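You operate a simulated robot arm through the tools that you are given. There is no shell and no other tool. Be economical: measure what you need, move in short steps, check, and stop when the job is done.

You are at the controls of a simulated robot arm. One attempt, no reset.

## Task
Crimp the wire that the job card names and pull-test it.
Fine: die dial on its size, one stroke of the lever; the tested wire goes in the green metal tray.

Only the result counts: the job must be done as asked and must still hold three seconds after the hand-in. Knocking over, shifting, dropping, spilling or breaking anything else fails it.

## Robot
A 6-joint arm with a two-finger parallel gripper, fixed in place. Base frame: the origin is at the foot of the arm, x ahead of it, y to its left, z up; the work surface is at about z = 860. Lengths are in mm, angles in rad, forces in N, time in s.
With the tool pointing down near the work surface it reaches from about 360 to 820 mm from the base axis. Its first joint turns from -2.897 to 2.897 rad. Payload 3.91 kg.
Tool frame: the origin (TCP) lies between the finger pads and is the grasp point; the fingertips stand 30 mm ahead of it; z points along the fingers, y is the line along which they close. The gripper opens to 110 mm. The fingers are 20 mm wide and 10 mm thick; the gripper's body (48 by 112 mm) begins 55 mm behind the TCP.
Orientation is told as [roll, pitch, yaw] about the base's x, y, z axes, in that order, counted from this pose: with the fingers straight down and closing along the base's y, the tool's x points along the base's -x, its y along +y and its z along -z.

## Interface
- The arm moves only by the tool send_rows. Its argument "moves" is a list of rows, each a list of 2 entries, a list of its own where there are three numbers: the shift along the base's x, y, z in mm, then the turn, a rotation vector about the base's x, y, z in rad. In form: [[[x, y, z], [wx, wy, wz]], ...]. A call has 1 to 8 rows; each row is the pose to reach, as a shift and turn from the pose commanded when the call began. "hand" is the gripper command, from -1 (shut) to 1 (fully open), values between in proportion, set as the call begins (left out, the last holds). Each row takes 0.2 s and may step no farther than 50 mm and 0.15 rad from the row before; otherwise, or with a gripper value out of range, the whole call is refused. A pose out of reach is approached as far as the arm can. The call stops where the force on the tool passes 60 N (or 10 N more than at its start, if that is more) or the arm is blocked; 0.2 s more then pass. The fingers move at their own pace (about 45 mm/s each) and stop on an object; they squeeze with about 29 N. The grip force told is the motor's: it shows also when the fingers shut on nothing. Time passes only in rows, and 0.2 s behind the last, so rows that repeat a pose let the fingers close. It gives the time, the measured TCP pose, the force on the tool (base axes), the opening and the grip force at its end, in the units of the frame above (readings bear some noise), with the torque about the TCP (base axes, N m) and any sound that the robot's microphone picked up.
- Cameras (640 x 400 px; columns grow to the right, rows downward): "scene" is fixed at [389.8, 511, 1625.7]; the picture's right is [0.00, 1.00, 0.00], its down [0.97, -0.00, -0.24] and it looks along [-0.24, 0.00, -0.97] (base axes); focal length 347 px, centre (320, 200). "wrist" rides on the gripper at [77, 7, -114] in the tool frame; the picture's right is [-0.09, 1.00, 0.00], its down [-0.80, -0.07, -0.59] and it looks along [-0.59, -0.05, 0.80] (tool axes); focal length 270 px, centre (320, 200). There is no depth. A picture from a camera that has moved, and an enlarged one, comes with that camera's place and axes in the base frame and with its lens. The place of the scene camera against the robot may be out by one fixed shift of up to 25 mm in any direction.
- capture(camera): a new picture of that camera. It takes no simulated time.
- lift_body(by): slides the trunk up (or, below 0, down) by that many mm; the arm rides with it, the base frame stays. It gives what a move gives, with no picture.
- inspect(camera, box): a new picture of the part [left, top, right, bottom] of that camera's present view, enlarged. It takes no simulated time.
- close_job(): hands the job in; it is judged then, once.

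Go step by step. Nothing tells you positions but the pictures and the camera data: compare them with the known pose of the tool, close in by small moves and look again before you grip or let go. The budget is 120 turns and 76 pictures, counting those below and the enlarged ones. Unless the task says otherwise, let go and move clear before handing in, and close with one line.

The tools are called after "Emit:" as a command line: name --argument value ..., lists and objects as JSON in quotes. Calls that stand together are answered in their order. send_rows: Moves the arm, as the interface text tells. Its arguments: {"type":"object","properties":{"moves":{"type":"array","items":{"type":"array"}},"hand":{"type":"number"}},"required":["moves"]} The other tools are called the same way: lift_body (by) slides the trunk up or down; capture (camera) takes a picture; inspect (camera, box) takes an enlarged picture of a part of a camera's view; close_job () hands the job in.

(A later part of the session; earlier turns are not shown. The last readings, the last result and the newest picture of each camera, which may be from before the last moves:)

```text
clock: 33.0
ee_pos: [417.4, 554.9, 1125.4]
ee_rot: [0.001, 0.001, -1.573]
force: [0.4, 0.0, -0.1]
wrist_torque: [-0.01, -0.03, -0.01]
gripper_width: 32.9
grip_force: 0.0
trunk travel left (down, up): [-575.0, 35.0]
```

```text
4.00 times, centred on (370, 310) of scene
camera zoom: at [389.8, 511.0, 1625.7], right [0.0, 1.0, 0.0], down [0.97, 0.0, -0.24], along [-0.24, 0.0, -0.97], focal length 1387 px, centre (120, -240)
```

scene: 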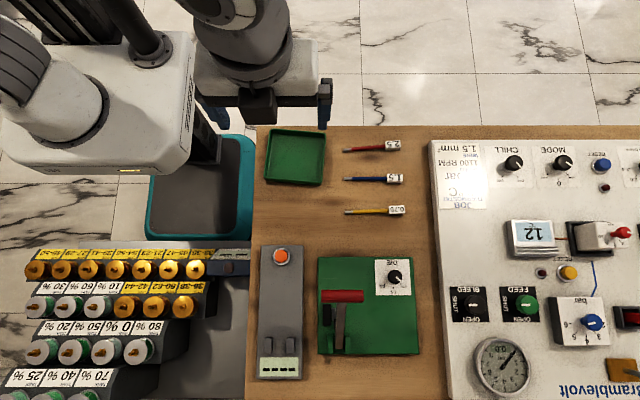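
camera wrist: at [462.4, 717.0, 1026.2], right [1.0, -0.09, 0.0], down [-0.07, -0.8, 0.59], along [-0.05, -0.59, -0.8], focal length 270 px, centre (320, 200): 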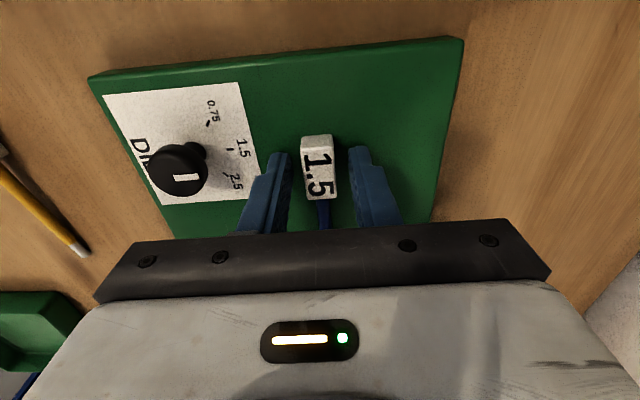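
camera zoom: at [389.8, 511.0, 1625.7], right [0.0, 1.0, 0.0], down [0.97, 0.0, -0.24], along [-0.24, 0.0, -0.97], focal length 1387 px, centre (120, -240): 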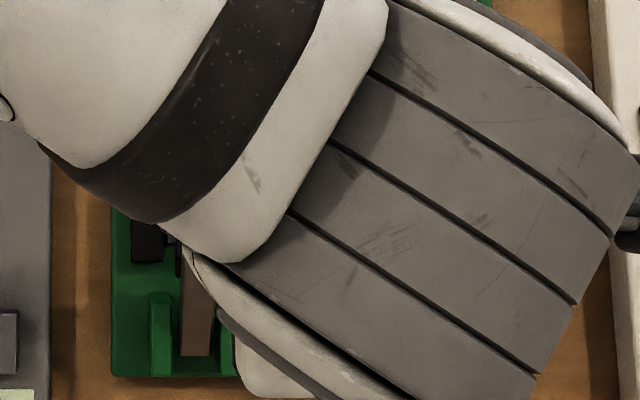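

Clear view: handle centre ≈ (415, 532, 1033), about 22 mm diameter. I descend with the fingers straddling the handle's right half and close on it.

Emit:
send_rows --moves '[[[-2, 0, -40], [0, 0, 0]], [[-2, 0, -65], [0, 0, 0]], [[-2, 0, -78], [0, 0, 0]], [[-2, 0, -78], [0, 0, 0]]]'

Emit:
inspect --camera "wrist" --box '[160, 40, 480, 240]'

```text
clock: 34.0
ee_pos: [417.4, 558.5, 1044.8]
ee_rot: [0.0, -0.001, -1.57]
force: [0.0, -0.2, 0.5]
wrist_torque: [0.01, 0.01, -0.02]
gripper_width: 33.1
grip_force: 0.1
trunk travel left (down, up): [-575.0, 35.0]
```

```text
2.00 times, centred on (320, 140) of wrist
camera zoom: at [425.6, 636.7, 1160.0], right [1.0, -0.09, 0.0], down [-0.07, -0.8, 0.59], along [-0.05, -0.59, -0.8], focal length 541 px, centre (320, 320)
```

zoom: 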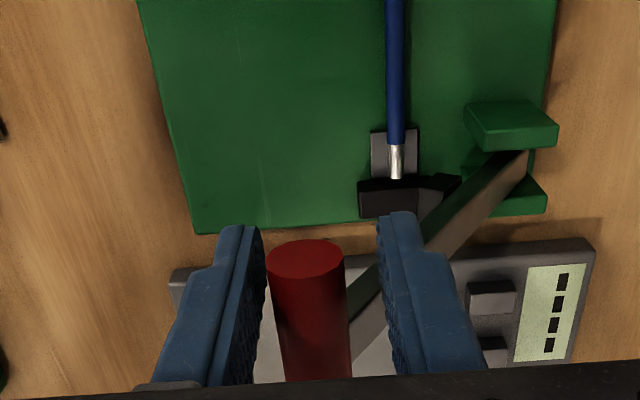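

Handle end refined to z ≈ 1040. I raise 9 mm so that less finger protrudes below, then close on it.

Emit:
send_rows --moves '[[[-1, -3, 9], [0, 0, 0]], [[-1, -3, 9], [0, 0, 0]]]'

Emit:
send_rows --moves '[[[0, 0, 0], [0, 0, 0]], [[0, 0, 0], [0, 0, 0]], [[0, 0, 0], [0, 0, 0]]]' --hand -1

```text
clock: 34.6
ee_pos: [417.1, 553.5, 1053.7]
ee_rot: [-0.001, 0.0, -1.572]
force: [0.4, 1.4, 0.6]
wrist_torque: [-0.02, -0.04, -0.02]
gripper_width: 33.0
grip_force: 0.1
trunk travel left (down, up): [-575.0, 35.0]
```

```text
clock: 35.4
ee_pos: [415.8, 554.6, 1055.4]
ee_rot: [0.001, 0.0, -1.569]
force: [-8.6, -0.3, -0.5]
wrist_torque: [-0.18, 0.17, 0.08]
gripper_width: 19.6
grip_force: 44.6
trunk travel left (down, up): [-575.0, 35.0]
```

Handle held. I follow its arc about the pivot, first half of the stroke.

Emit:
send_rows --moves '[[[-7, 0, -5], [0, 0, 0]], [[-14.4, 0, -10.8], [0, 0, 0]], [[-20.2, 0, -16], [0, 0, 0]], [[-25.9, 0, -21.3], [0, 0, 0]], [[-25.9, 0, -21.3], [0, 0, 0]]]'

Emit:
inspect --camera "wrist" --box '[160, 40, 480, 240]'

```text
clock: 36.6
ee_pos: [390.7, 553.4, 1030.9]
ee_rot: [0.0, -0.001, -1.573]
force: [4.1, 8.4, -0.9]
wrist_torque: [0.68, -0.15, 0.12]
gripper_width: 19.6
grip_force: 44.9
trunk travel left (down, up): [-575.0, 35.0]
```

```text
2.00 times, centred on (320, 140) of wrist
camera zoom: at [398.0, 632.3, 1146.4], right [1.0, -0.09, 0.0], down [-0.07, -0.8, 0.59], along [-0.05, -0.59, -0.8], focal length 541 px, centre (320, 320)
```

zoom: 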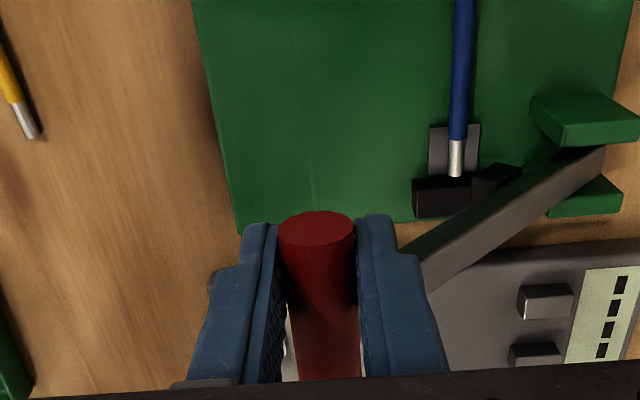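

The lever follows. I continue the arc.

Emit:
send_rows --moves '[[[-5.4, 0.5, -5.7], [0, 0, 0]], [[-10.5, 0.5, -11.5], [0, 0, 0]], [[-15.3, 0.5, -17.6], [0, 0, 0]], [[-19.9, 0.5, -23.8], [0, 0, 0]], [[-24.2, 0.5, -30.3], [0, 0, 0]], [[-28.3, 0.5, -36.9], [0, 0, 0]], [[-28.3, 0.5, -36.9], [0, 0, 0]]]'

Emit:
inspect --camera "wrist" --box '[160, 40, 480, 240]'

```text
clock: 38.2
ee_pos: [364.0, 553.4, 993.1]
ee_rot: [-0.002, 0.0, -1.573]
force: [11.9, 3.5, -2.8]
wrist_torque: [0.06, -0.32, 0.07]
gripper_width: 19.5
grip_force: 44.9
trunk travel left (down, up): [-575.0, 35.0]
```

```text
2.00 times, centred on (320, 140) of wrist
camera zoom: at [370.8, 632.2, 1108.3], right [1.0, -0.09, 0.0], down [-0.07, -0.8, 0.6], along [-0.05, -0.59, -0.8], focal length 541 px, centre (320, 320)
```

zoom: 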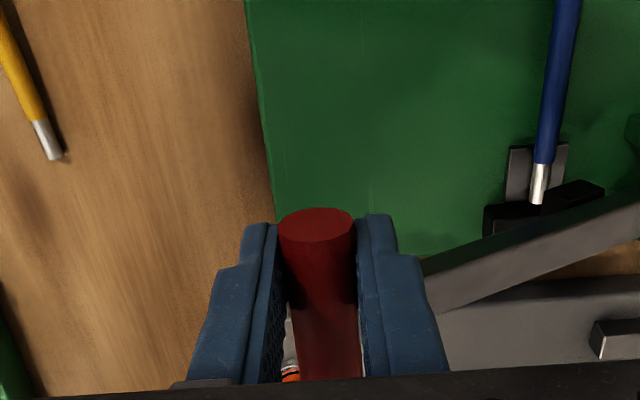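

Good so far; continuing to the end of the stroke, watching force and sound.

Emit:
send_rows --moves '[[[-2.4, 0, -6.9], [0, 0, 0]], [[-5.6, 0, -13.8], [0, 0, 0]], [[-8.6, 0, -21], [0, 0, 0]], [[-11.3, 0, -28.1], [0, 0, 0]], [[-13.5, 0, -35.5], [0, 0, 0]], [[-15.5, 0, -42.9], [0, 0, 0]], [[-15.5, 0, -42.9], [0, 0, 0]]]'

Emit:
inspect --camera "wrist" --box '[160, 40, 640, 240]'

```text
clock: 39.8
ee_pos: [349.8, 552.9, 950.6]
ee_rot: [-0.001, 0.0, -1.572]
force: [23.7, -1.5, 0.8]
wrist_torque: [-0.1, -0.58, 0.05]
gripper_width: 19.5
grip_force: 44.8
trunk travel left (down, up): [-575.0, 35.0]
```

```text
1.33 times, centred on (400, 140) of wrist
camera zoom: at [357.0, 632.0, 1066.3], right [1.0, -0.09, 0.0], down [-0.07, -0.8, 0.59], along [-0.05, -0.59, -0.8], focal length 360 px, centre (213, 280)
```

zoom: 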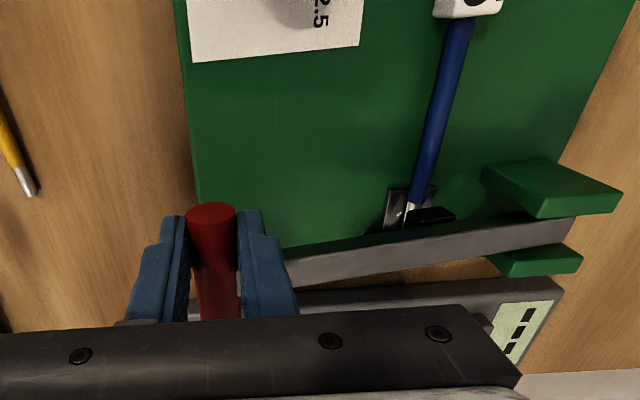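

The lever is almost down. I relieve the outward pull and continue downwards in small steps.

Emit:
send_rows --moves '[[[2, 0, -4], [0, 0, 0]], [[2.5, 0, -9], [0, 0, 0]], [[2, 0, -14], [0, 0, 0]], [[1.5, 0, -19], [0, 0, 0]], [[1.2, 0, -24], [0, 0, 0]], [[1.2, 0, -24], [0, 0, 0]]]'

Emit:
inspect --camera "wrist" --box '[160, 40, 640, 240]'

```text
clock: 41.2
ee_pos: [348.4, 554.5, 926.6]
ee_rot: [0.0, 0.001, -1.572]
force: [10.5, -4.6, 3.1]
wrist_torque: [0.34, -0.31, 0.07]
gripper_width: 19.4
grip_force: 44.8
trunk travel left (down, up): [-575.0, 35.0]
```

```text
1.33 times, centred on (400, 140) of wrist
camera zoom: at [355.0, 632.1, 1042.7], right [1.0, -0.09, 0.0], down [-0.07, -0.8, 0.59], along [-0.05, -0.59, -0.8], focal length 360 px, centre (213, 280)
```

zoom: 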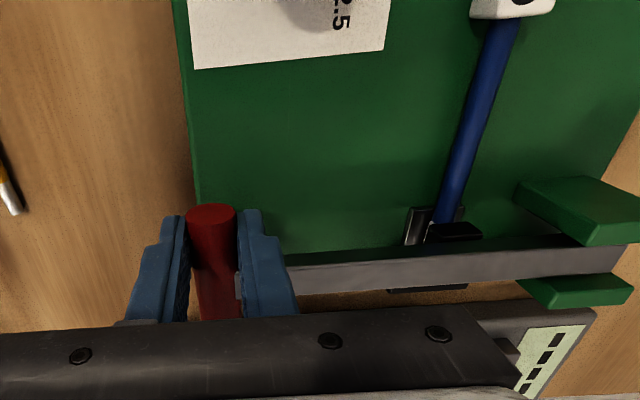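

Still moving freely; a few more millimetres down, finely.

Emit:
send_rows --moves '[[[0.5, 0, -3], [0, 0, 0]], [[0.7, 0, -6], [0, 0, 0]], [[0.7, 0, -9], [0, 0, 0]], [[0.7, 0, -12], [0, 0, 0]], [[0.7, 0, -12], [0, 0, 0]]]'

Emit:
inspect --camera "wrist" --box '[280, 100, 600, 240]'

```text
clock: 42.4
ee_pos: [346.3, 554.3, 919.2]
ee_rot: [0.002, 0.006, -1.572]
force: [2.9, 0.4, 35.2]
wrist_torque: [0.06, -0.02, 0.09]
gripper_width: 19.5
grip_force: 45.2
trunk travel left (down, up): [-575.0, 35.0]
```

```text
2.00 times, centred on (440, 170) of wrist
camera zoom: at [354.6, 632.1, 1034.7], right [1.0, -0.09, 0.0], down [-0.07, -0.8, 0.59], along [-0.05, -0.59, -0.81], focal length 541 px, centre (80, 260)
```

zoom: 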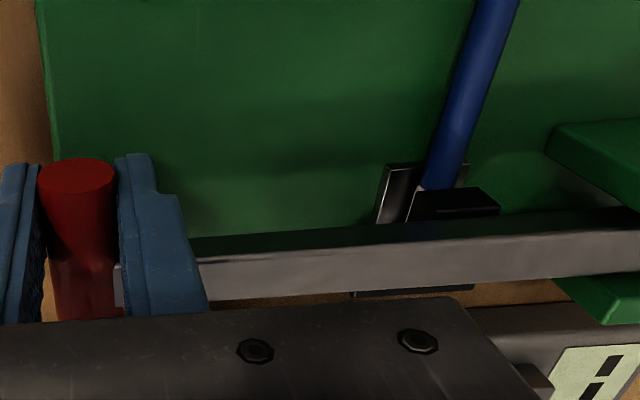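

The lever is meeting resistance (35 N). I press slightly further to complete the stroke.

Emit:
send_rows --moves '[[[0, 0, -1.5], [0, 0, 0]], [[0, 0, -3], [0, 0, 0]], [[0, 0, -3], [0, 0, 0]], [[0, 0, -3], [0, 0, 0]]]'

Emit:
inspect --camera "wrist" --box '[280, 100, 600, 240]'

```text
clock: 43.4
ee_pos: [347.6, 553.5, 914.6]
ee_rot: [0.003, 0.005, -1.571]
force: [2.6, 7.0, 32.9]
wrist_torque: [0.07, -0.03, 0.16]
gripper_width: 19.7
grip_force: 45.1
trunk travel left (down, up): [-575.0, 35.0]
```

```text
2.00 times, centred on (440, 170) of wrist
camera zoom: at [354.6, 631.8, 1030.8], right [1.0, -0.09, 0.0], down [-0.07, -0.8, 0.59], along [-0.05, -0.59, -0.81], focal length 541 px, centre (80, 260)
```

zoom: 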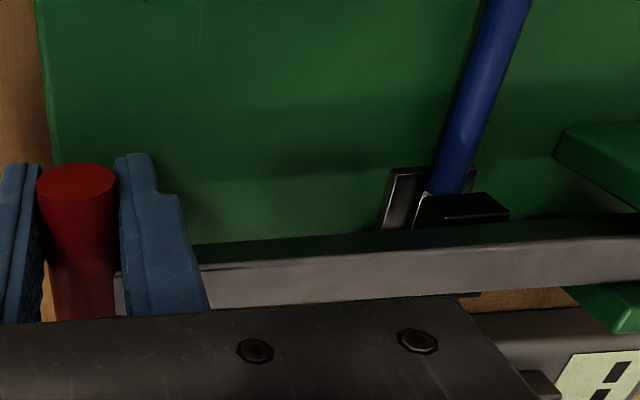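

The lever is nearly level and I still have about 4 mm of finger clearance. I press a further 2.5 mm.

Emit:
send_rows --moves '[[[0, 0, -1.5], [0, 0, 0]], [[0, 0, -2.5], [0, 0, 0]], [[0, 0, -2.5], [0, 0, 0]], [[0, 0, -2.5], [0, 0, 0]]]'

Emit:
inspect --camera "wrist" --box '[280, 100, 600, 240]'

```text
clock: 44.4
ee_pos: [348.0, 553.3, 914.1]
ee_rot: [0.002, 0.003, -1.572]
force: [-2.5, 7.7, 38.3]
wrist_torque: [0.0, -0.03, 0.2]
gripper_width: 19.4
grip_force: 45.0
trunk travel left (down, up): [-575.0, 35.0]
```

```text
2.00 times, centred on (440, 170) of wrist
camera zoom: at [354.5, 631.6, 1029.5], right [1.0, -0.09, 0.0], down [-0.07, -0.8, 0.59], along [-0.05, -0.59, -0.81], focal length 541 px, centre (80, 260)
```

zoom: 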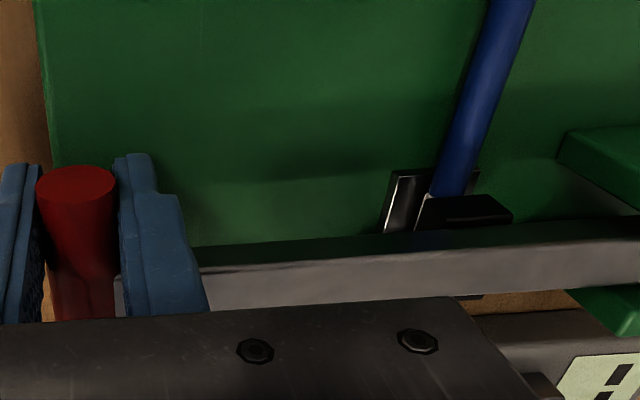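

The grip seems friction-limited now. I open the fingers in place and see whether the lever stays down.

Emit:
send_rows --moves '[[[0, 0, 3], [0, 0, 0]], [[0, 0, 3], [0, 0, 0]], [[0, 0, 3], [0, 0, 0]]]' --hand -0.4

Emit:
inspect --camera "wrist" --box '[280, 100, 600, 240]'

```text
clock: 45.2
ee_pos: [348.7, 553.9, 912.4]
ee_rot: [-0.001, -0.001, -1.571]
force: [-4.4, 9.0, 3.4]
wrist_torque: [-0.12, -0.14, 0.23]
gripper_width: 31.1
grip_force: 0.1
trunk travel left (down, up): [-575.0, 35.0]
```

```text
2.00 times, centred on (440, 170) of wrist
camera zoom: at [355.6, 632.5, 1027.4], right [1.0, -0.09, 0.0], down [-0.07, -0.8, 0.6], along [-0.05, -0.59, -0.8], focal length 541 px, centre (80, 260)
```

zoom: 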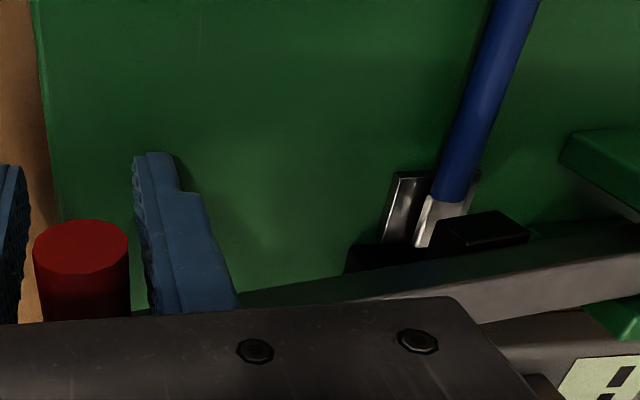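

The lever is springing back up. I move up quickly so as not to hold it, then inspect the ferrule.

Emit:
send_rows --moves '[[[0, 2, 48], [0, 0, 0]], [[5, 10, 96], [0, 0, 0]], [[15, 20, 143], [0, 0, 0]], [[25, 30, 188], [0, 0, 0]], [[30, 35, 205], [0, 0, 0]], [[30, 35, 205], [0, 0, 0]]]' --hand 0.2

Emit:
inspect --camera "wrist" --box '[200, 20, 520, 220]'

```text
clock: 46.6
ee_pos: [380.7, 590.5, 1120.7]
ee_rot: [0.0, -0.001, -1.574]
force: [0.2, 1.1, 0.7]
wrist_torque: [0.02, 0.0, -0.02]
gripper_width: 65.7
grip_force: 0.0
trunk travel left (down, up): [-575.0, 35.0]
```

```text
2.00 times, centred on (360, 120) of wrist
camera zoom: at [387.5, 669.1, 1235.2], right [1.0, -0.09, 0.0], down [-0.07, -0.8, 0.59], along [-0.05, -0.59, -0.8], focal length 541 px, centre (240, 360)
```

zoom: 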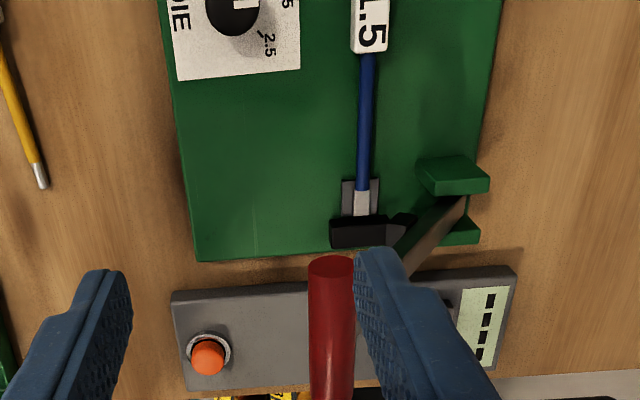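

The lever is back up. I zoom in on the ferrule to see whether it is crimped.

Emit:
inspect --camera "wrist" --box '[350, 90, 420, 150]'

Emit:
inspect --camera "wrist" --box '[200, 90, 270, 150]'

```text
6.67 times, centred on (385, 120) of wrist
camera zoom: at [387.5, 669.1, 1235.2], right [1.0, -0.09, 0.0], down [-0.07, -0.8, 0.59], along [-0.05, -0.59, -0.8], focal length 1802 px, centre (-113, 733)
```

zoom: 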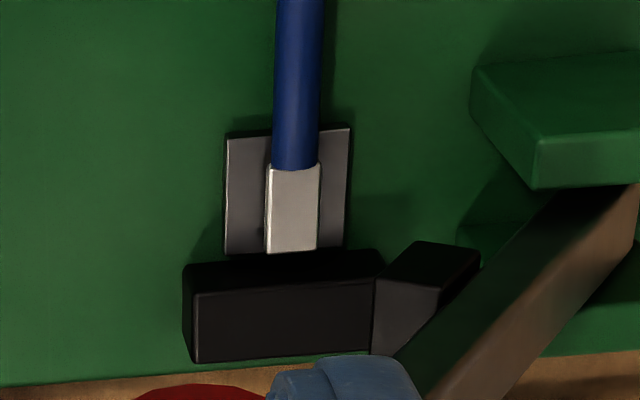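

```text
6.67 times, centred on (235, 120) of wrist
camera zoom: at [387.5, 669.1, 1235.2], right [1.0, -0.09, 0.0], down [-0.07, -0.8, 0.59], along [-0.05, -0.59, -0.8], focal length 1802 px, centre (887, 733)
```

zoom: 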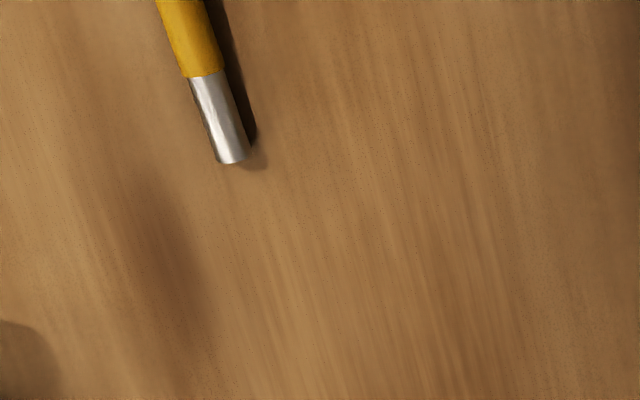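

The ferrule is now flattened, so it is crimped; the lever has returned. Before fetching the wire, I look closely at the tester.

Emit:
send_rows --moves '[[[35, -35, 5], [0, 0, 0]], [[65, -65, 5], [0, 0, 0]], [[75, -85, 5], [0, 0, 0]], [[75, -85, 5], [0, 0, 0]]]'

Emit:
inspect --camera "wrist" --box '[220, 60, 460, 210]'

Emit:
inspect --camera "scene" --box '[255, 320, 315, 385]'

```text
clock: 47.6
ee_pos: [457.2, 502.6, 1122.6]
ee_rot: [-0.002, 0.002, -1.573]
force: [-0.6, -0.4, 0.5]
wrist_torque: [-0.01, -0.01, 0.0]
gripper_width: 66.2
grip_force: 0.0
trunk travel left (down, up): [-575.0, 35.0]
```

```text
2.67 times, centred on (340, 135) of wrist
camera zoom: at [463.6, 581.5, 1237.9], right [1.0, -0.09, 0.0], down [-0.07, -0.8, 0.59], along [-0.05, -0.59, -0.8], focal length 721 px, centre (267, 373)
```

zoom: 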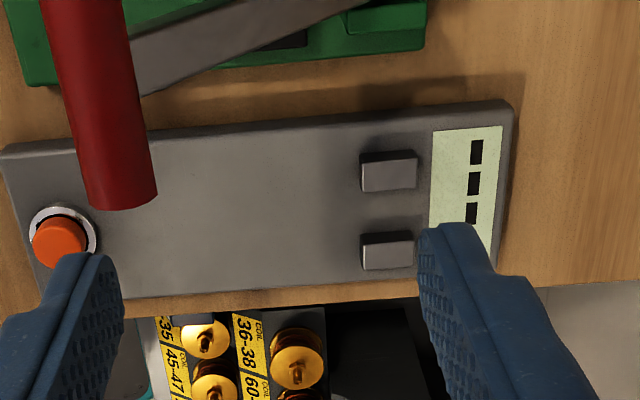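

```text
6.15 times, centred on (285, 352) of scene
camera zoom: at [389.8, 511.0, 1625.7], right [0.0, 1.0, 0.0], down [0.97, 0.0, -0.24], along [-0.24, 0.0, -0.97], focal length 2133 px, centre (535, -738)
```

zoom: 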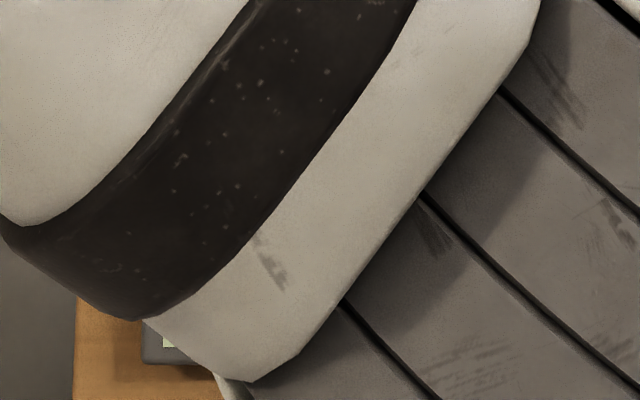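

Tester: jaws at x 500–526 with a 27 mm slot centred on y ≈ 425, button at (345, 427). So the wire should lie along x with its ferrule between the jaws. I go back above the label now.

Emit:
send_rows --moves '[[[0, 45, 0], [0, 0, 0]], [[0, 90, 0], [0, 0, 0]], [[-2, 135, 0], [0, 0, 0.02]], [[-2.5, 135, -45], [0, 0, 0.02]], [[-2.5, 135, -90], [0, 0, 0.02]], [[-2.5, 135, -135], [0, 0, 0.02]], [[-2.5, 135, -165], [0, 0, 0.02]], [[-2.5, 135, -165], [0, 0, 0.02]]]' --hand -0.2

Emit:
inspect --camera "wrist" --box '[160, 40, 480, 240]'

```text
clock: 49.4
ee_pos: [449.1, 639.9, 957.5]
ee_rot: [0.001, 0.0, -1.551]
force: [-0.1, 0.2, -0.1]
wrist_torque: [0.01, -0.02, 0.03]
gripper_width: 44.0
grip_force: 0.0
trunk travel left (down, up): [-575.0, 35.0]
```

```text
2.00 times, centred on (320, 140) of wrist
camera zoom: at [455.5, 719.3, 1071.0], right [1.0, -0.07, 0.0], down [-0.06, -0.8, 0.59], along [-0.04, -0.59, -0.8], focal length 541 px, centre (320, 320)
```

zoom: 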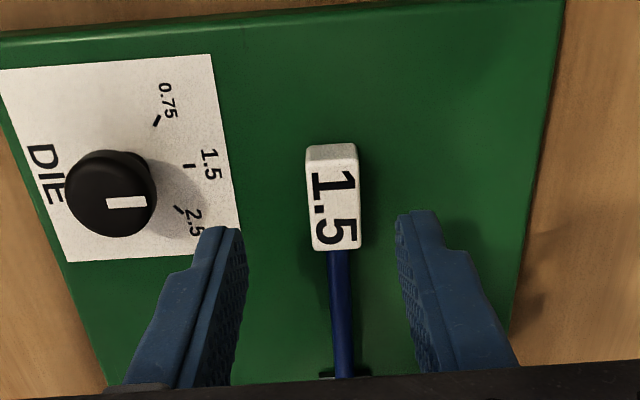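

Label centre ≈ (455, 640). I correct x by 6 mm, descend and grip.

Emit:
send_rows --moves '[[[6, 0, -20], [0, 0, 0]], [[6, 0, -40], [0, 0, 0]], [[6, 0, -46], [0, 0, 0]], [[6, 0, -46], [0, 0, 0]]]'

Emit:
send_rows --moves '[[[0, 0, 0], [0, 0, 0]], [[0, 0, 0], [0, 0, 0]], [[0, 0, 0], [0, 0, 0]], [[0, 0, 0], [0, 0, 0]]]' --hand -1

```text
clock: 50.4
ee_pos: [459.1, 642.8, 912.4]
ee_rot: [0.0, 0.0, -1.552]
force: [-0.3, -0.1, -0.1]
wrist_torque: [0.01, 0.0, -0.02]
gripper_width: 44.1
grip_force: 0.2
trunk travel left (down, up): [-575.0, 35.0]
```

```text
clock: 51.4
ee_pos: [457.7, 643.2, 913.1]
ee_rot: [0.001, -0.001, -1.553]
force: [0.8, 0.8, -0.9]
wrist_torque: [0.03, -0.05, -0.02]
gripper_width: 16.7
grip_force: 29.3
trunk travel left (down, up): [-575.0, 35.0]
```

Gripped. I lift slowly and slide back out from beneath the lever.

Emit:
send_rows --moves '[[[0, 0, 2], [0, 0, 0]], [[0, 0, 4], [0, 0, 0]], [[0, 1, 7], [0, 0, 0]], [[-2, 6, 9], [0, 0, 0]], [[-4, 12, 10], [0, 0, 0]], [[-6, 18, 12], [0, 0, 0]], [[-8, 24, 14], [0, 0, 0]], [[-8, 24, 14], [0, 0, 0]]]'

Emit:
inspect --camera "wrist" --box '[220, 60, 420, 220]'

```text
clock: 53.2
ee_pos: [448.9, 663.3, 925.6]
ee_rot: [0.0, -0.001, -1.551]
force: [0.0, 0.4, -0.8]
wrist_torque: [0.01, 0.01, -0.01]
gripper_width: 16.8
grip_force: 29.6
trunk travel left (down, up): [-575.0, 35.0]
```

```text
2.50 times, centred on (320, 140) of wrist
camera zoom: at [455.2, 740.8, 1041.2], right [1.0, -0.07, 0.0], down [-0.06, -0.8, 0.59], along [-0.04, -0.59, -0.8], focal length 676 px, centre (320, 350)
```

zoom: 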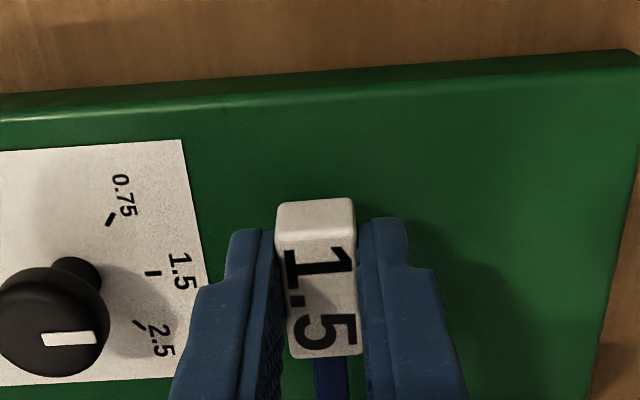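

Held firmly. I raise it above the handle height.

Emit:
send_rows --moves '[[[-2, 0, 35], [0, 0, 0]], [[-4, 0, 70], [0, 0, 0]], [[-5, 0, 105], [0, 0, 0]], [[-6, 0, 140], [0, 0, 0]], [[-8, 0, 175], [0, 0, 0]], [[-10, -5, 190], [0, 0, 0]], [[-10, -5, 190], [0, 0, 0]]]'

Emit:
send_rows --moves '[[[-10, -30, 0], [0, 0, 0.12]], [[-20, -60, 0], [0, 0, 0.26]], [[-25, -90, 0], [0, 0, 0.4]], [[-30, -120, 0], [0, 0, 0.54]], [[-35, -150, 0], [0, 0, 0.68]], [[-35, -180, 0], [0, 0, 0.82]], [[-35, -205, 0], [0, 0, 0.96]], [[-35, -225, 0], [0, 0, 1.1]]]'

Emit:
send_rows --moves '[[[0, -5, 0], [0, 0, 0.13]], [[0, -8, 0], [0, 0, 0.26]], [[0, -8, 0], [0, 0, 0.39]], [[0, -8, 0], [0, 0, 0.45]], [[0, -8, 0], [0, 0, 0.45]]]'

Emit:
capture --camera "wrist"

```text
clock: 54.8
ee_pos: [437.2, 655.0, 1115.8]
ee_rot: [0.0, -0.001, -1.553]
force: [-0.7, -0.7, -0.8]
wrist_torque: [0.02, -0.04, -0.01]
gripper_width: 16.6
grip_force: 29.1
out of reach, approached as far as the arm can: row 4, 5, 6, 7
trunk travel left (down, up): [-575.0, 35.0]
```

```text
clock: 56.6
ee_pos: [403.7, 428.0, 1116.3]
ee_rot: [0.001, 0.001, -0.449]
force: [0.9, 0.0, -0.9]
wrist_torque: [0.02, -0.01, -0.03]
gripper_width: 16.7
grip_force: 28.9
trunk travel left (down, up): [-575.0, 35.0]
```

```text
clock: 57.8
ee_pos: [401.4, 420.6, 1114.5]
ee_rot: [0.0, 0.0, 0.0]
force: [0.3, 0.4, 0.4]
wrist_torque: [-0.03, 0.04, -0.01]
gripper_width: 16.8
grip_force: 29.1
trunk travel left (down, up): [-575.0, 35.0]
```

```text
20 pictures are left
camera wrist: at [325.5, 429.1, 1230.1], right [0.09, 1.0, 0.0], down [0.8, -0.07, 0.59], along [0.59, -0.05, -0.8], focal length 270 px, centre (320, 200)
```

wrist: 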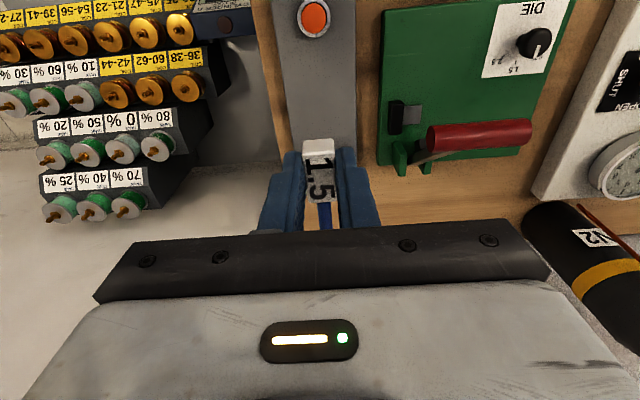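

Wire now points +x. I position over the tester and lower to just above jaw height, then check from the scene camera.

Emit:
send_rows --moves '[[[3, 1, -45], [0, 0, 0]], [[6, 2, -90], [0, 0, 0]], [[9, 3, -130], [0, 0, 0]], [[9, 3, -165], [0, 0, 0]], [[9, 3, -165], [0, 0, 0]]]'

Emit:
inspect --camera "scene" --box '[230, 240, 350, 390]'

```text
clock: 59.0
ee_pos: [411.6, 422.5, 949.2]
ee_rot: [0.0, -0.001, -0.002]
force: [-0.8, -0.2, -0.7]
wrist_torque: [0.0, 0.0, -0.01]
gripper_width: 16.8
grip_force: 29.5
trunk travel left (down, up): [-575.0, 35.0]
```

```text
2.67 times, centred on (290, 315) of scene
camera zoom: at [389.8, 511.0, 1625.7], right [0.0, 1.0, 0.0], down [0.97, 0.0, -0.24], along [-0.24, 0.0, -0.97], focal length 924 px, centre (400, -107)
```

zoom: 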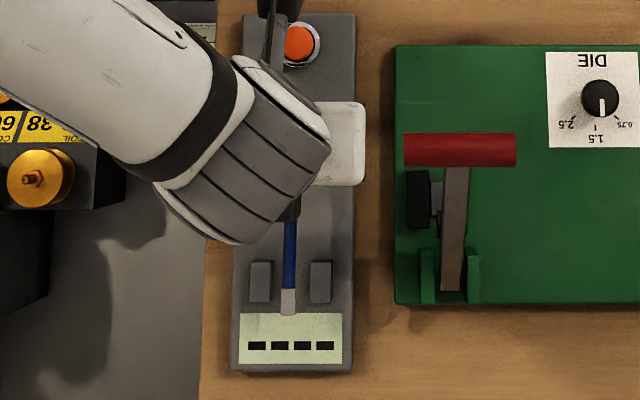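

The ferrule is centred between the jaws but about 5 mm too far; I correct and lower toward the plate.

Emit:
send_rows --moves '[[[-5, -1.5, -8], [0, 0, 0]], [[-5, -1.5, -18], [0, 0, 0]], [[-5, -1.5, -28], [0, 0, 0]], [[-5, -1.5, -32], [0, 0, 0]], [[-5, -1.5, -32], [0, 0, 0]]]'

Emit:
send_rows --moves '[[[0, 0, -2], [0, 0, 0]], [[0, 0, -4], [0, 0, 0]], [[0, 0, -4], [0, 0, 0]]]'

Emit:
inspect --camera "scene" --box '[260, 320, 320, 380]'

Emit:
inspect --camera "wrist" --box '[220, 60, 420, 220]'

```text
clock: 60.2
ee_pos: [406.5, 421.6, 917.0]
ee_rot: [-0.001, 0.0, -0.002]
force: [-0.8, 0.5, -0.4]
wrist_torque: [-0.01, -0.01, 0.02]
gripper_width: 16.7
grip_force: 28.7
trunk travel left (down, up): [-575.0, 35.0]
```

```text
clock: 61.0
ee_pos: [407.0, 421.9, 914.6]
ee_rot: [-0.001, 0.001, -0.001]
force: [-0.1, 0.2, -0.2]
wrist_torque: [0.0, 0.01, -0.01]
gripper_width: 16.6
grip_force: 28.6
trunk travel left (down, up): [-575.0, 35.0]
```

```text
6.67 times, centred on (290, 350) of scene
camera zoom: at [389.8, 511.0, 1625.7], right [0.0, 1.0, 0.0], down [0.97, 0.0, -0.24], along [-0.24, 0.0, -0.97], focal length 2311 px, centre (520, -800)
```

zoom: 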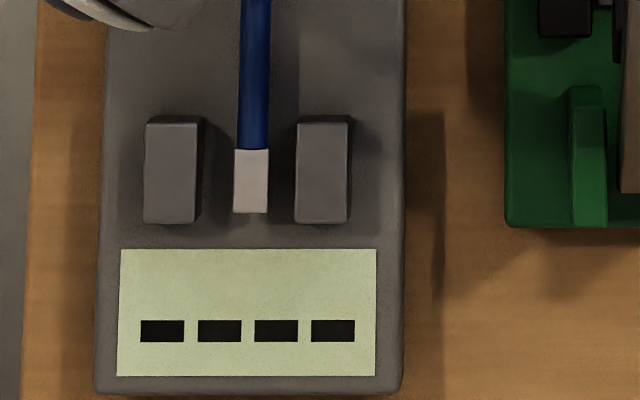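

```text
2.50 times, centred on (320, 140) of wrist
camera zoom: at [329.7, 430.0, 1029.1], right [0.09, 1.0, 0.0], down [0.8, -0.07, 0.59], along [0.59, -0.05, -0.8], focal length 676 px, centre (320, 350)
```

zoom: 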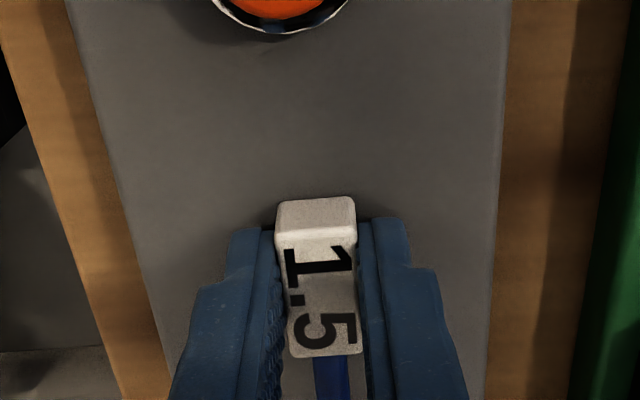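

Ferrule sits neatly between the jaws. I lower until the label touches the plate.

Emit:
send_rows --moves '[[[0, 0, -1.5], [0, 0, 0]], [[0, 0, -3], [0, 0, 0]], [[0, 0, -3], [0, 0, 0]]]'

Emit:
send_rows --moves '[[[0, 0, -1.5], [0, 0, 0]], [[0, 0, -3], [0, 0, 0]], [[0, 0, -3], [0, 0, 0]]]'

```text
clock: 61.8
ee_pos: [404.8, 421.8, 911.5]
ee_rot: [0.002, -0.002, 0.0]
force: [1.0, 0.2, 9.5]
wrist_torque: [-0.01, -0.12, 0.02]
gripper_width: 16.6
grip_force: 29.8
trunk travel left (down, up): [-575.0, 35.0]
```

```text
clock: 62.6
ee_pos: [405.5, 421.0, 910.4]
ee_rot: [0.004, -0.005, -0.002]
force: [3.9, 3.1, 29.6]
wrist_torque: [0.01, -0.14, 0.07]
gripper_width: 16.8
grip_force: 28.6
trunk travel left (down, up): [-575.0, 35.0]
```

Contact. I back off the pressure, release, and rise.

Emit:
send_rows --moves '[[[0, 0, 2], [0, 0, 0]], [[0, 0, 3], [0, 0, 0]], [[0, 0, 3], [0, 0, 0]]]'

Emit:
send_rows --moves '[[[0, 0, 0], [0, 0, 0]], [[0, 0, 0], [0, 0, 0]], [[0, 0, 0], [0, 0, 0]]]' --hand -0.4

Emit:
send_rows --moves '[[[0, 0, 20], [0, 0, 0]], [[0, 0, 45], [0, 0, 0]], [[-30, 0, 60], [0, 0, 0]], [[-65, 2, 60], [0, 0, 0]], [[-65, 2, 60], [0, 0, 0]], [[-65, 2, 60], [0, 0, 0]]]'

Emit:
inspect --camera "scene" --box '[230, 240, 350, 390]'

Emit:
inspect --camera "wrist" --box '[200, 40, 440, 240]'

```text
clock: 63.4
ee_pos: [404.8, 420.7, 910.2]
ee_rot: [-0.003, 0.003, -0.002]
force: [3.2, -1.1, 8.5]
wrist_torque: [0.0, -0.17, -0.03]
gripper_width: 16.5
grip_force: 29.4
trunk travel left (down, up): [-575.0, 35.0]
```

```text
clock: 64.2
ee_pos: [404.9, 420.8, 910.4]
ee_rot: [0.0, 0.001, -0.002]
force: [0.0, -0.2, -1.5]
wrist_torque: [0.0, 0.02, -0.04]
gripper_width: 32.9
grip_force: 0.0
trunk travel left (down, up): [-575.0, 35.0]
```

```text
clock: 65.6
ee_pos: [339.1, 425.6, 973.7]
ee_rot: [-0.001, 0.0, -0.001]
force: [-0.5, -0.1, -0.2]
wrist_torque: [0.0, 0.03, 0.01]
gripper_width: 32.9
grip_force: 0.1
trunk travel left (down, up): [-575.0, 35.0]
```

```text
2.67 times, centred on (290, 315) of scene
camera zoom: at [389.8, 511.0, 1625.7], right [0.0, 1.0, 0.0], down [0.97, 0.0, -0.24], along [-0.24, 0.0, -0.97], focal length 924 px, centre (400, -107)
```

zoom: 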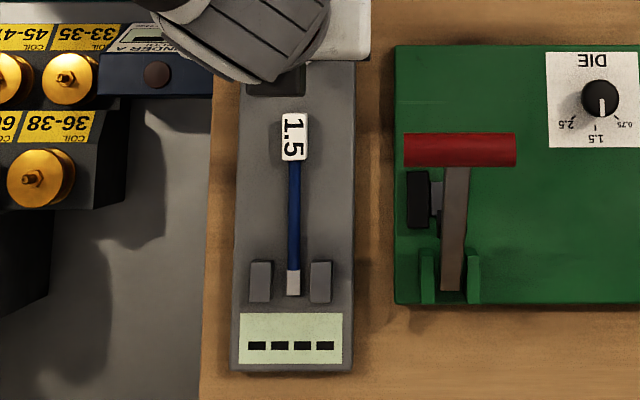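

```text
2.00 times, centred on (320, 140) of wrist
camera zoom: at [262.6, 434.7, 1088.7], right [0.09, 1.0, 0.0], down [0.8, -0.07, 0.59], along [0.59, -0.05, -0.8], focal length 541 px, centre (320, 320)
```

zoom: 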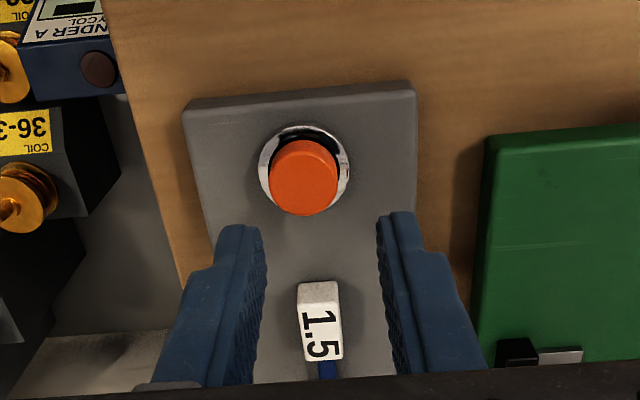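

The wire lies with its ferrule between the jaws. The button top is at (338, 422, 903); I close the fingers and press it.

Emit:
send_rows --moves '[[[-1, -3, -10], [0, 0, 0]], [[-1, -3, -20], [0, 0, 0]], [[-1, -3, -30], [0, 0, 0]], [[-1, -3, -36], [0, 0, 0]], [[-1, -3, -36], [0, 0, 0]]]' --hand -1

Emit:
send_rows --moves '[[[0, 0, -3], [0, 0, 0]], [[0, 0, -5], [0, 0, 0]], [[0, 0, -7], [0, 0, 0]], [[0, 0, -9], [0, 0, 0]], [[0, 0, -9], [0, 0, 0]]]'

Emit:
inspect --camera "scene" --box '[230, 240, 350, 390]'

```text
clock: 66.8
ee_pos: [341.1, 419.2, 935.4]
ee_rot: [-0.001, 0.002, -0.003]
force: [0.5, 0.3, -0.1]
wrist_torque: [-0.02, -0.02, -0.01]
gripper_width: 0.0
grip_force: 28.7
trunk travel left (down, up): [-575.0, 35.0]
```

```text
clock: 68.0
ee_pos: [341.0, 421.9, 925.8]
ee_rot: [0.0, 0.0, -0.002]
force: [0.2, 1.7, 1.2]
wrist_torque: [0.03, -0.01, 0.0]
gripper_width: 0.0
grip_force: 28.9
trunk travel left (down, up): [-575.0, 35.0]
```

```text
2.67 times, centred on (290, 315) of scene
camera zoom: at [389.8, 511.0, 1625.7], right [0.0, 1.0, 0.0], down [0.97, 0.0, -0.24], along [-0.24, 0.0, -0.97], focal length 924 px, centre (400, -107)
```

zoom: 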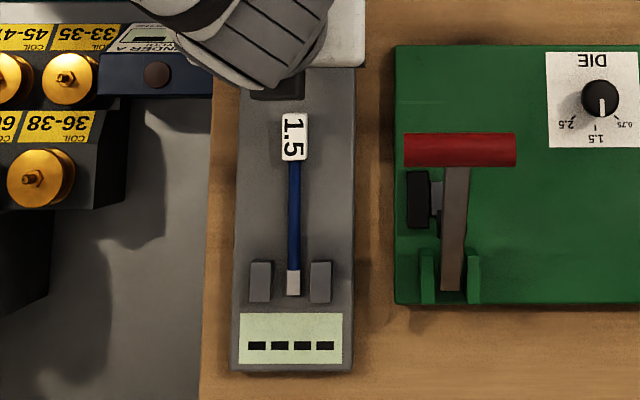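

Barely any contact yet; I press further down.

Emit:
send_rows --moves '[[[-1, 0, -2], [0, 0, 0]], [[-1, 0, -4], [0, 0, 0]], [[-1, 0, -6], [0, 0, 0]], [[-1, 0, -6], [0, 0, 0]]]'

Emit:
inspect --camera "scene" --box '[230, 240, 350, 390]'

```text
clock: 69.0
ee_pos: [338.2, 420.5, 921.9]
ee_rot: [0.004, -0.001, -0.001]
force: [6.6, -4.1, 19.6]
wrist_torque: [-0.12, -0.24, -0.04]
gripper_width: 0.0
grip_force: 29.0
trunk travel left (down, up): [-575.0, 35.0]
heard: click
```

```text
2.67 times, centred on (290, 315) of scene
camera zoom: at [389.8, 511.0, 1625.7], right [0.0, 1.0, 0.0], down [0.97, 0.0, -0.24], along [-0.24, 0.0, -0.97], focal length 924 px, centre (400, -107)
```

zoom: 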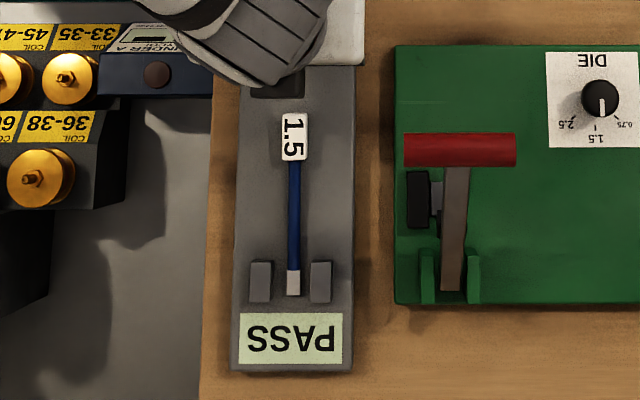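

A click, and the display reads PASS. I lift off the button and go back to grip the label.

Emit:
send_rows --moves '[[[0, 0, 15], [0, 0, 0]], [[0, 0, 50], [0, 0, 0]], [[30, 0, 60], [0, 0, 0]], [[66, 0, 60], [0, 0, 0]], [[66, 0, 60], [0, 0, 0]]]' --hand -0.2

Emit:
inspect --camera "wrist" --box '[200, 60, 440, 240]'

```text
clock: 70.2
ee_pos: [406.4, 420.7, 980.5]
ee_rot: [0.0, -0.001, -0.003]
force: [0.3, 1.0, 1.0]
wrist_torque: [0.0, -0.03, 0.01]
gripper_width: 44.0
grip_force: 0.1
trunk travel left (down, up): [-575.0, 35.0]
```

```text
2.22 times, centred on (320, 150) of wrist
camera zoom: at [329.8, 429.3, 1095.6], right [0.09, 1.0, 0.0], down [0.8, -0.07, 0.59], along [0.59, -0.05, -0.8], focal length 601 px, centre (320, 311)
```

zoom: 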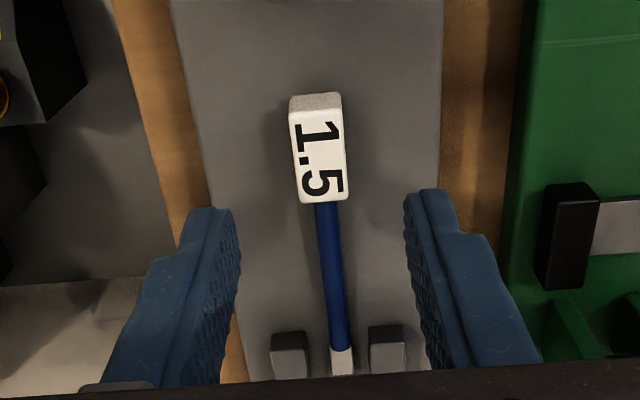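

Aligned. Descend and grip the label.

Emit:
send_rows --moves '[[[1, 1, -35], [0, 0, 0]], [[1, 1, -60], [0, 0, 0]], [[1, 1, -69], [0, 0, 0]], [[1, 1, -69], [0, 0, 0]]]'

Emit:
send_rows --moves '[[[0, 0, 0], [0, 0, 0]], [[0, 0, 0], [0, 0, 0]], [[0, 0, 0], [0, 0, 0]], [[0, 0, 0], [0, 0, 0]]]' --hand -1

Emit:
send_rows --moves '[[[0, 0, 2], [0, 0, 0]], [[0, 0, 5], [0, 0, 0]], [[0, 0, 10], [0, 0, 0]], [[0, 0, 20], [0, 0, 0]], [[0, 0, 35], [0, 0, 0]], [[0, 0, 60], [0, 0, 0]], [[0, 0, 60], [0, 0, 0]]]'

```text
clock: 71.2
ee_pos: [408.7, 422.9, 909.9]
ee_rot: [0.002, -0.002, -0.002]
force: [2.7, -0.8, 11.0]
wrist_torque: [-0.28, 0.04, 0.04]
gripper_width: 44.1
grip_force: 0.1
trunk travel left (down, up): [-575.0, 35.0]
```

```text
clock: 72.2
ee_pos: [407.6, 420.1, 910.5]
ee_rot: [0.002, 0.0, -0.003]
force: [2.5, -9.8, 17.7]
wrist_torque: [-0.54, 0.07, 0.07]
gripper_width: 16.7
grip_force: 28.9
trunk travel left (down, up): [-575.0, 35.0]
```

```text
clock: 73.8
ee_pos: [406.5, 420.4, 971.8]
ee_rot: [0.0, 0.0, -0.002]
force: [0.7, -0.1, -1.4]
wrist_torque: [-0.03, 0.04, -0.01]
gripper_width: 16.8
grip_force: 29.0
trunk travel left (down, up): [-575.0, 35.0]
```

Wire held. I carry it back (-x) toward the green tray, keeping clear of the lever.

Emit:
send_rows --moves '[[[-25, -2, 15], [0, 0, 0]], [[-65, -5, 25], [0, 0, 0]], [[-110, -5, 25], [0, 0, 0]], [[-150, 0, 25], [0, 0, -0.12]], [[-185, 10, 25], [0, 0, -0.26]], [[-220, 20, 25], [0, 0, -0.4]], [[-250, 30, 25], [0, 0, -0.54]], [[-270, 40, 25], [0, 0, -0.68]]]'

Emit:
send_rows --moves '[[[-15, 10, 0], [0, 0, -0.105]], [[-25, 15, 0], [0, 0, -0.105]], [[-25, 15, 0], [0, 0, -0.105]]]'

Emit:
capture --camera "wrist"

Emit:
inspect --camera "scene" --box '[250, 110, 370, 210]'

```text
clock: 75.6
ee_pos: [133.5, 459.8, 997.2]
ee_rot: [-0.001, 0.001, -0.683]
force: [0.9, -0.3, -0.8]
wrist_torque: [-0.03, 0.01, 0.01]
gripper_width: 16.4
grip_force: 29.5
trunk travel left (down, up): [-575.0, 35.0]
```

```text
clock: 76.4
ee_pos: [111.0, 477.0, 996.3]
ee_rot: [0.0, 0.002, -0.788]
force: [-0.4, 0.3, -0.9]
wrist_torque: [0.0, 0.02, -0.01]
gripper_width: 16.8
grip_force: 28.5
trunk travel left (down, up): [-575.0, 35.0]
```

```text
11 pictures are left
camera wrist: at [61.5, 537.5, 1110.6], right [0.77, 0.64, 0.0], down [0.52, -0.62, 0.59], along [0.38, -0.46, -0.8], focal length 270 px, centre (320, 200)
```

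wrist: 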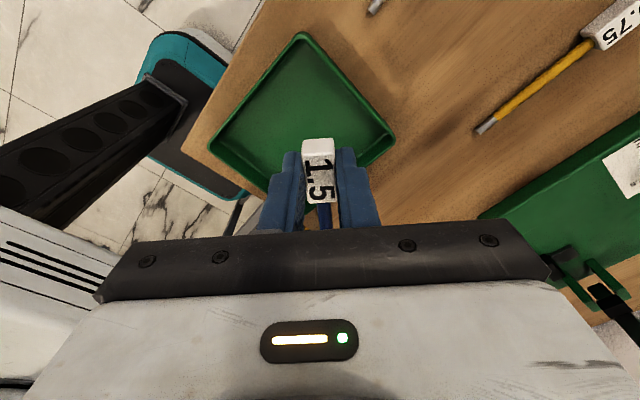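

```text
4.00 times, centred on (310, 160) of scene
camera zoom: at [389.8, 511.0, 1625.7], right [0.0, 1.0, 0.0], down [0.97, 0.0, -0.24], along [-0.24, 0.0, -0.97], focal length 1387 px, centre (360, 360)
```

zoom: 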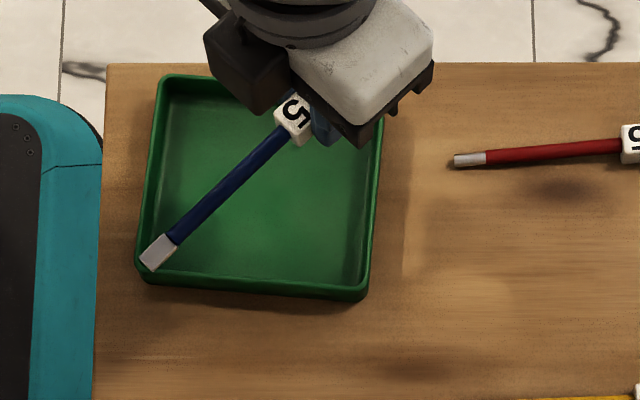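

The tray centre is about (114, 445), inside side ≈ 120 mm; the wire fits along its diagonal. I shift and turn slightly, then lower partway and check.

Emit:
send_rows --moves '[[[-14, 3, -15], [0, 0, -0.05]], [[-28, 6, -35], [0, 0, -0.1]], [[-28, 6, -55], [0, 0, -0.1]], [[-28, 6, -66], [0, 0, -0.1]], [[-28, 6, -66], [0, 0, -0.1]]]'

Emit:
inspect --camera "scene" --box '[250, 110, 370, 210]'

Emit:
inspect --camera "wrist" --box '[160, 20, 480, 240]'

```text
clock: 77.6
ee_pos: [82.0, 483.2, 930.3]
ee_rot: [-0.001, -0.001, -0.886]
force: [0.2, 0.3, -0.9]
wrist_torque: [0.01, -0.01, -0.01]
gripper_width: 16.7
grip_force: 28.4
trunk travel left (down, up): [-575.0, 35.0]
```

```text
4.00 times, centred on (310, 160) of scene
camera zoom: at [389.8, 511.0, 1625.7], right [0.0, 1.0, 0.0], down [0.97, 0.0, -0.24], along [-0.24, 0.0, -0.97], focal length 1387 px, centre (360, 360)
```

zoom: 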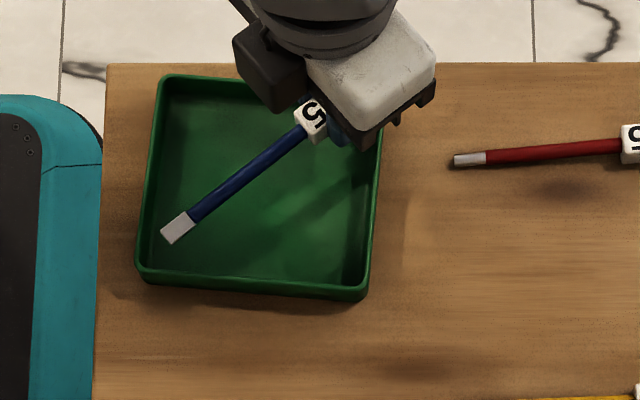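

```text
1.82 times, centred on (320, 130) of wrist
camera zoom: at [39.8, 549.4, 1044.6], right [0.83, 0.56, 0.0], down [0.45, -0.67, 0.59], along [0.33, -0.49, -0.8], focal length 491 px, centre (320, 327)
```

zoom: 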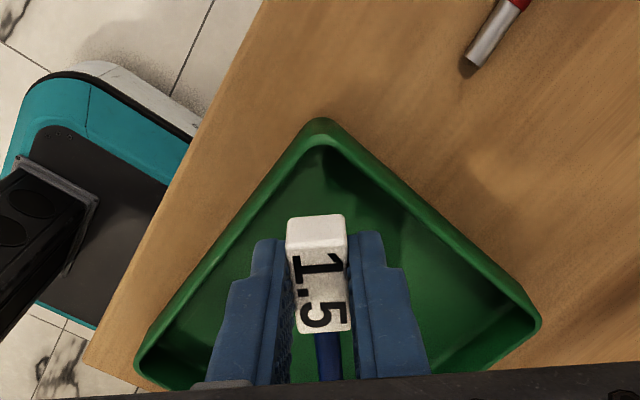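

Label and tip are both within the tray. I lower until contact.

Emit:
send_rows --moves '[[[2, -2, -8], [0, 0, 0]], [[2, -2, -16], [0, 0, 0]], [[2, -2, -22], [0, 0, 0]], [[2, -2, -26], [0, 0, 0]], [[2, -2, -26], [0, 0, 0]]]'

Emit:
send_rows --moves '[[[0, 0, -2], [0, 0, 0]], [[0, 0, -4], [0, 0, 0]], [[0, 0, -4], [0, 0, 0]]]'

```text
clock: 78.8
ee_pos: [84.5, 480.5, 903.9]
ee_rot: [0.002, 0.0, -0.887]
force: [-0.3, -0.6, -1.2]
wrist_torque: [0.0, 0.0, -0.01]
gripper_width: 16.6
grip_force: 28.6
trunk travel left (down, up): [-575.0, 35.0]
```

```text
clock: 79.6
ee_pos: [83.6, 481.1, 900.1]
ee_rot: [0.0, 0.001, -0.885]
force: [-0.6, -0.4, -0.1]
wrist_torque: [0.01, 0.0, 0.01]
gripper_width: 16.6
grip_force: 28.5
trunk travel left (down, up): [-575.0, 35.0]
```

Emit:
send_rows --moves '[[[0, 0, -1.5], [0, 0, 0]], [[0, 0, -3], [0, 0, 0]], [[0, 0, -3], [0, 0, 0]]]'

```text
clock: 80.4
ee_pos: [84.2, 482.2, 896.5]
ee_rot: [0.001, 0.001, -0.886]
force: [0.7, -0.8, -0.4]
wrist_torque: [-0.02, -0.02, 0.02]
gripper_width: 16.7
grip_force: 28.8
trunk travel left (down, up): [-575.0, 35.0]
```

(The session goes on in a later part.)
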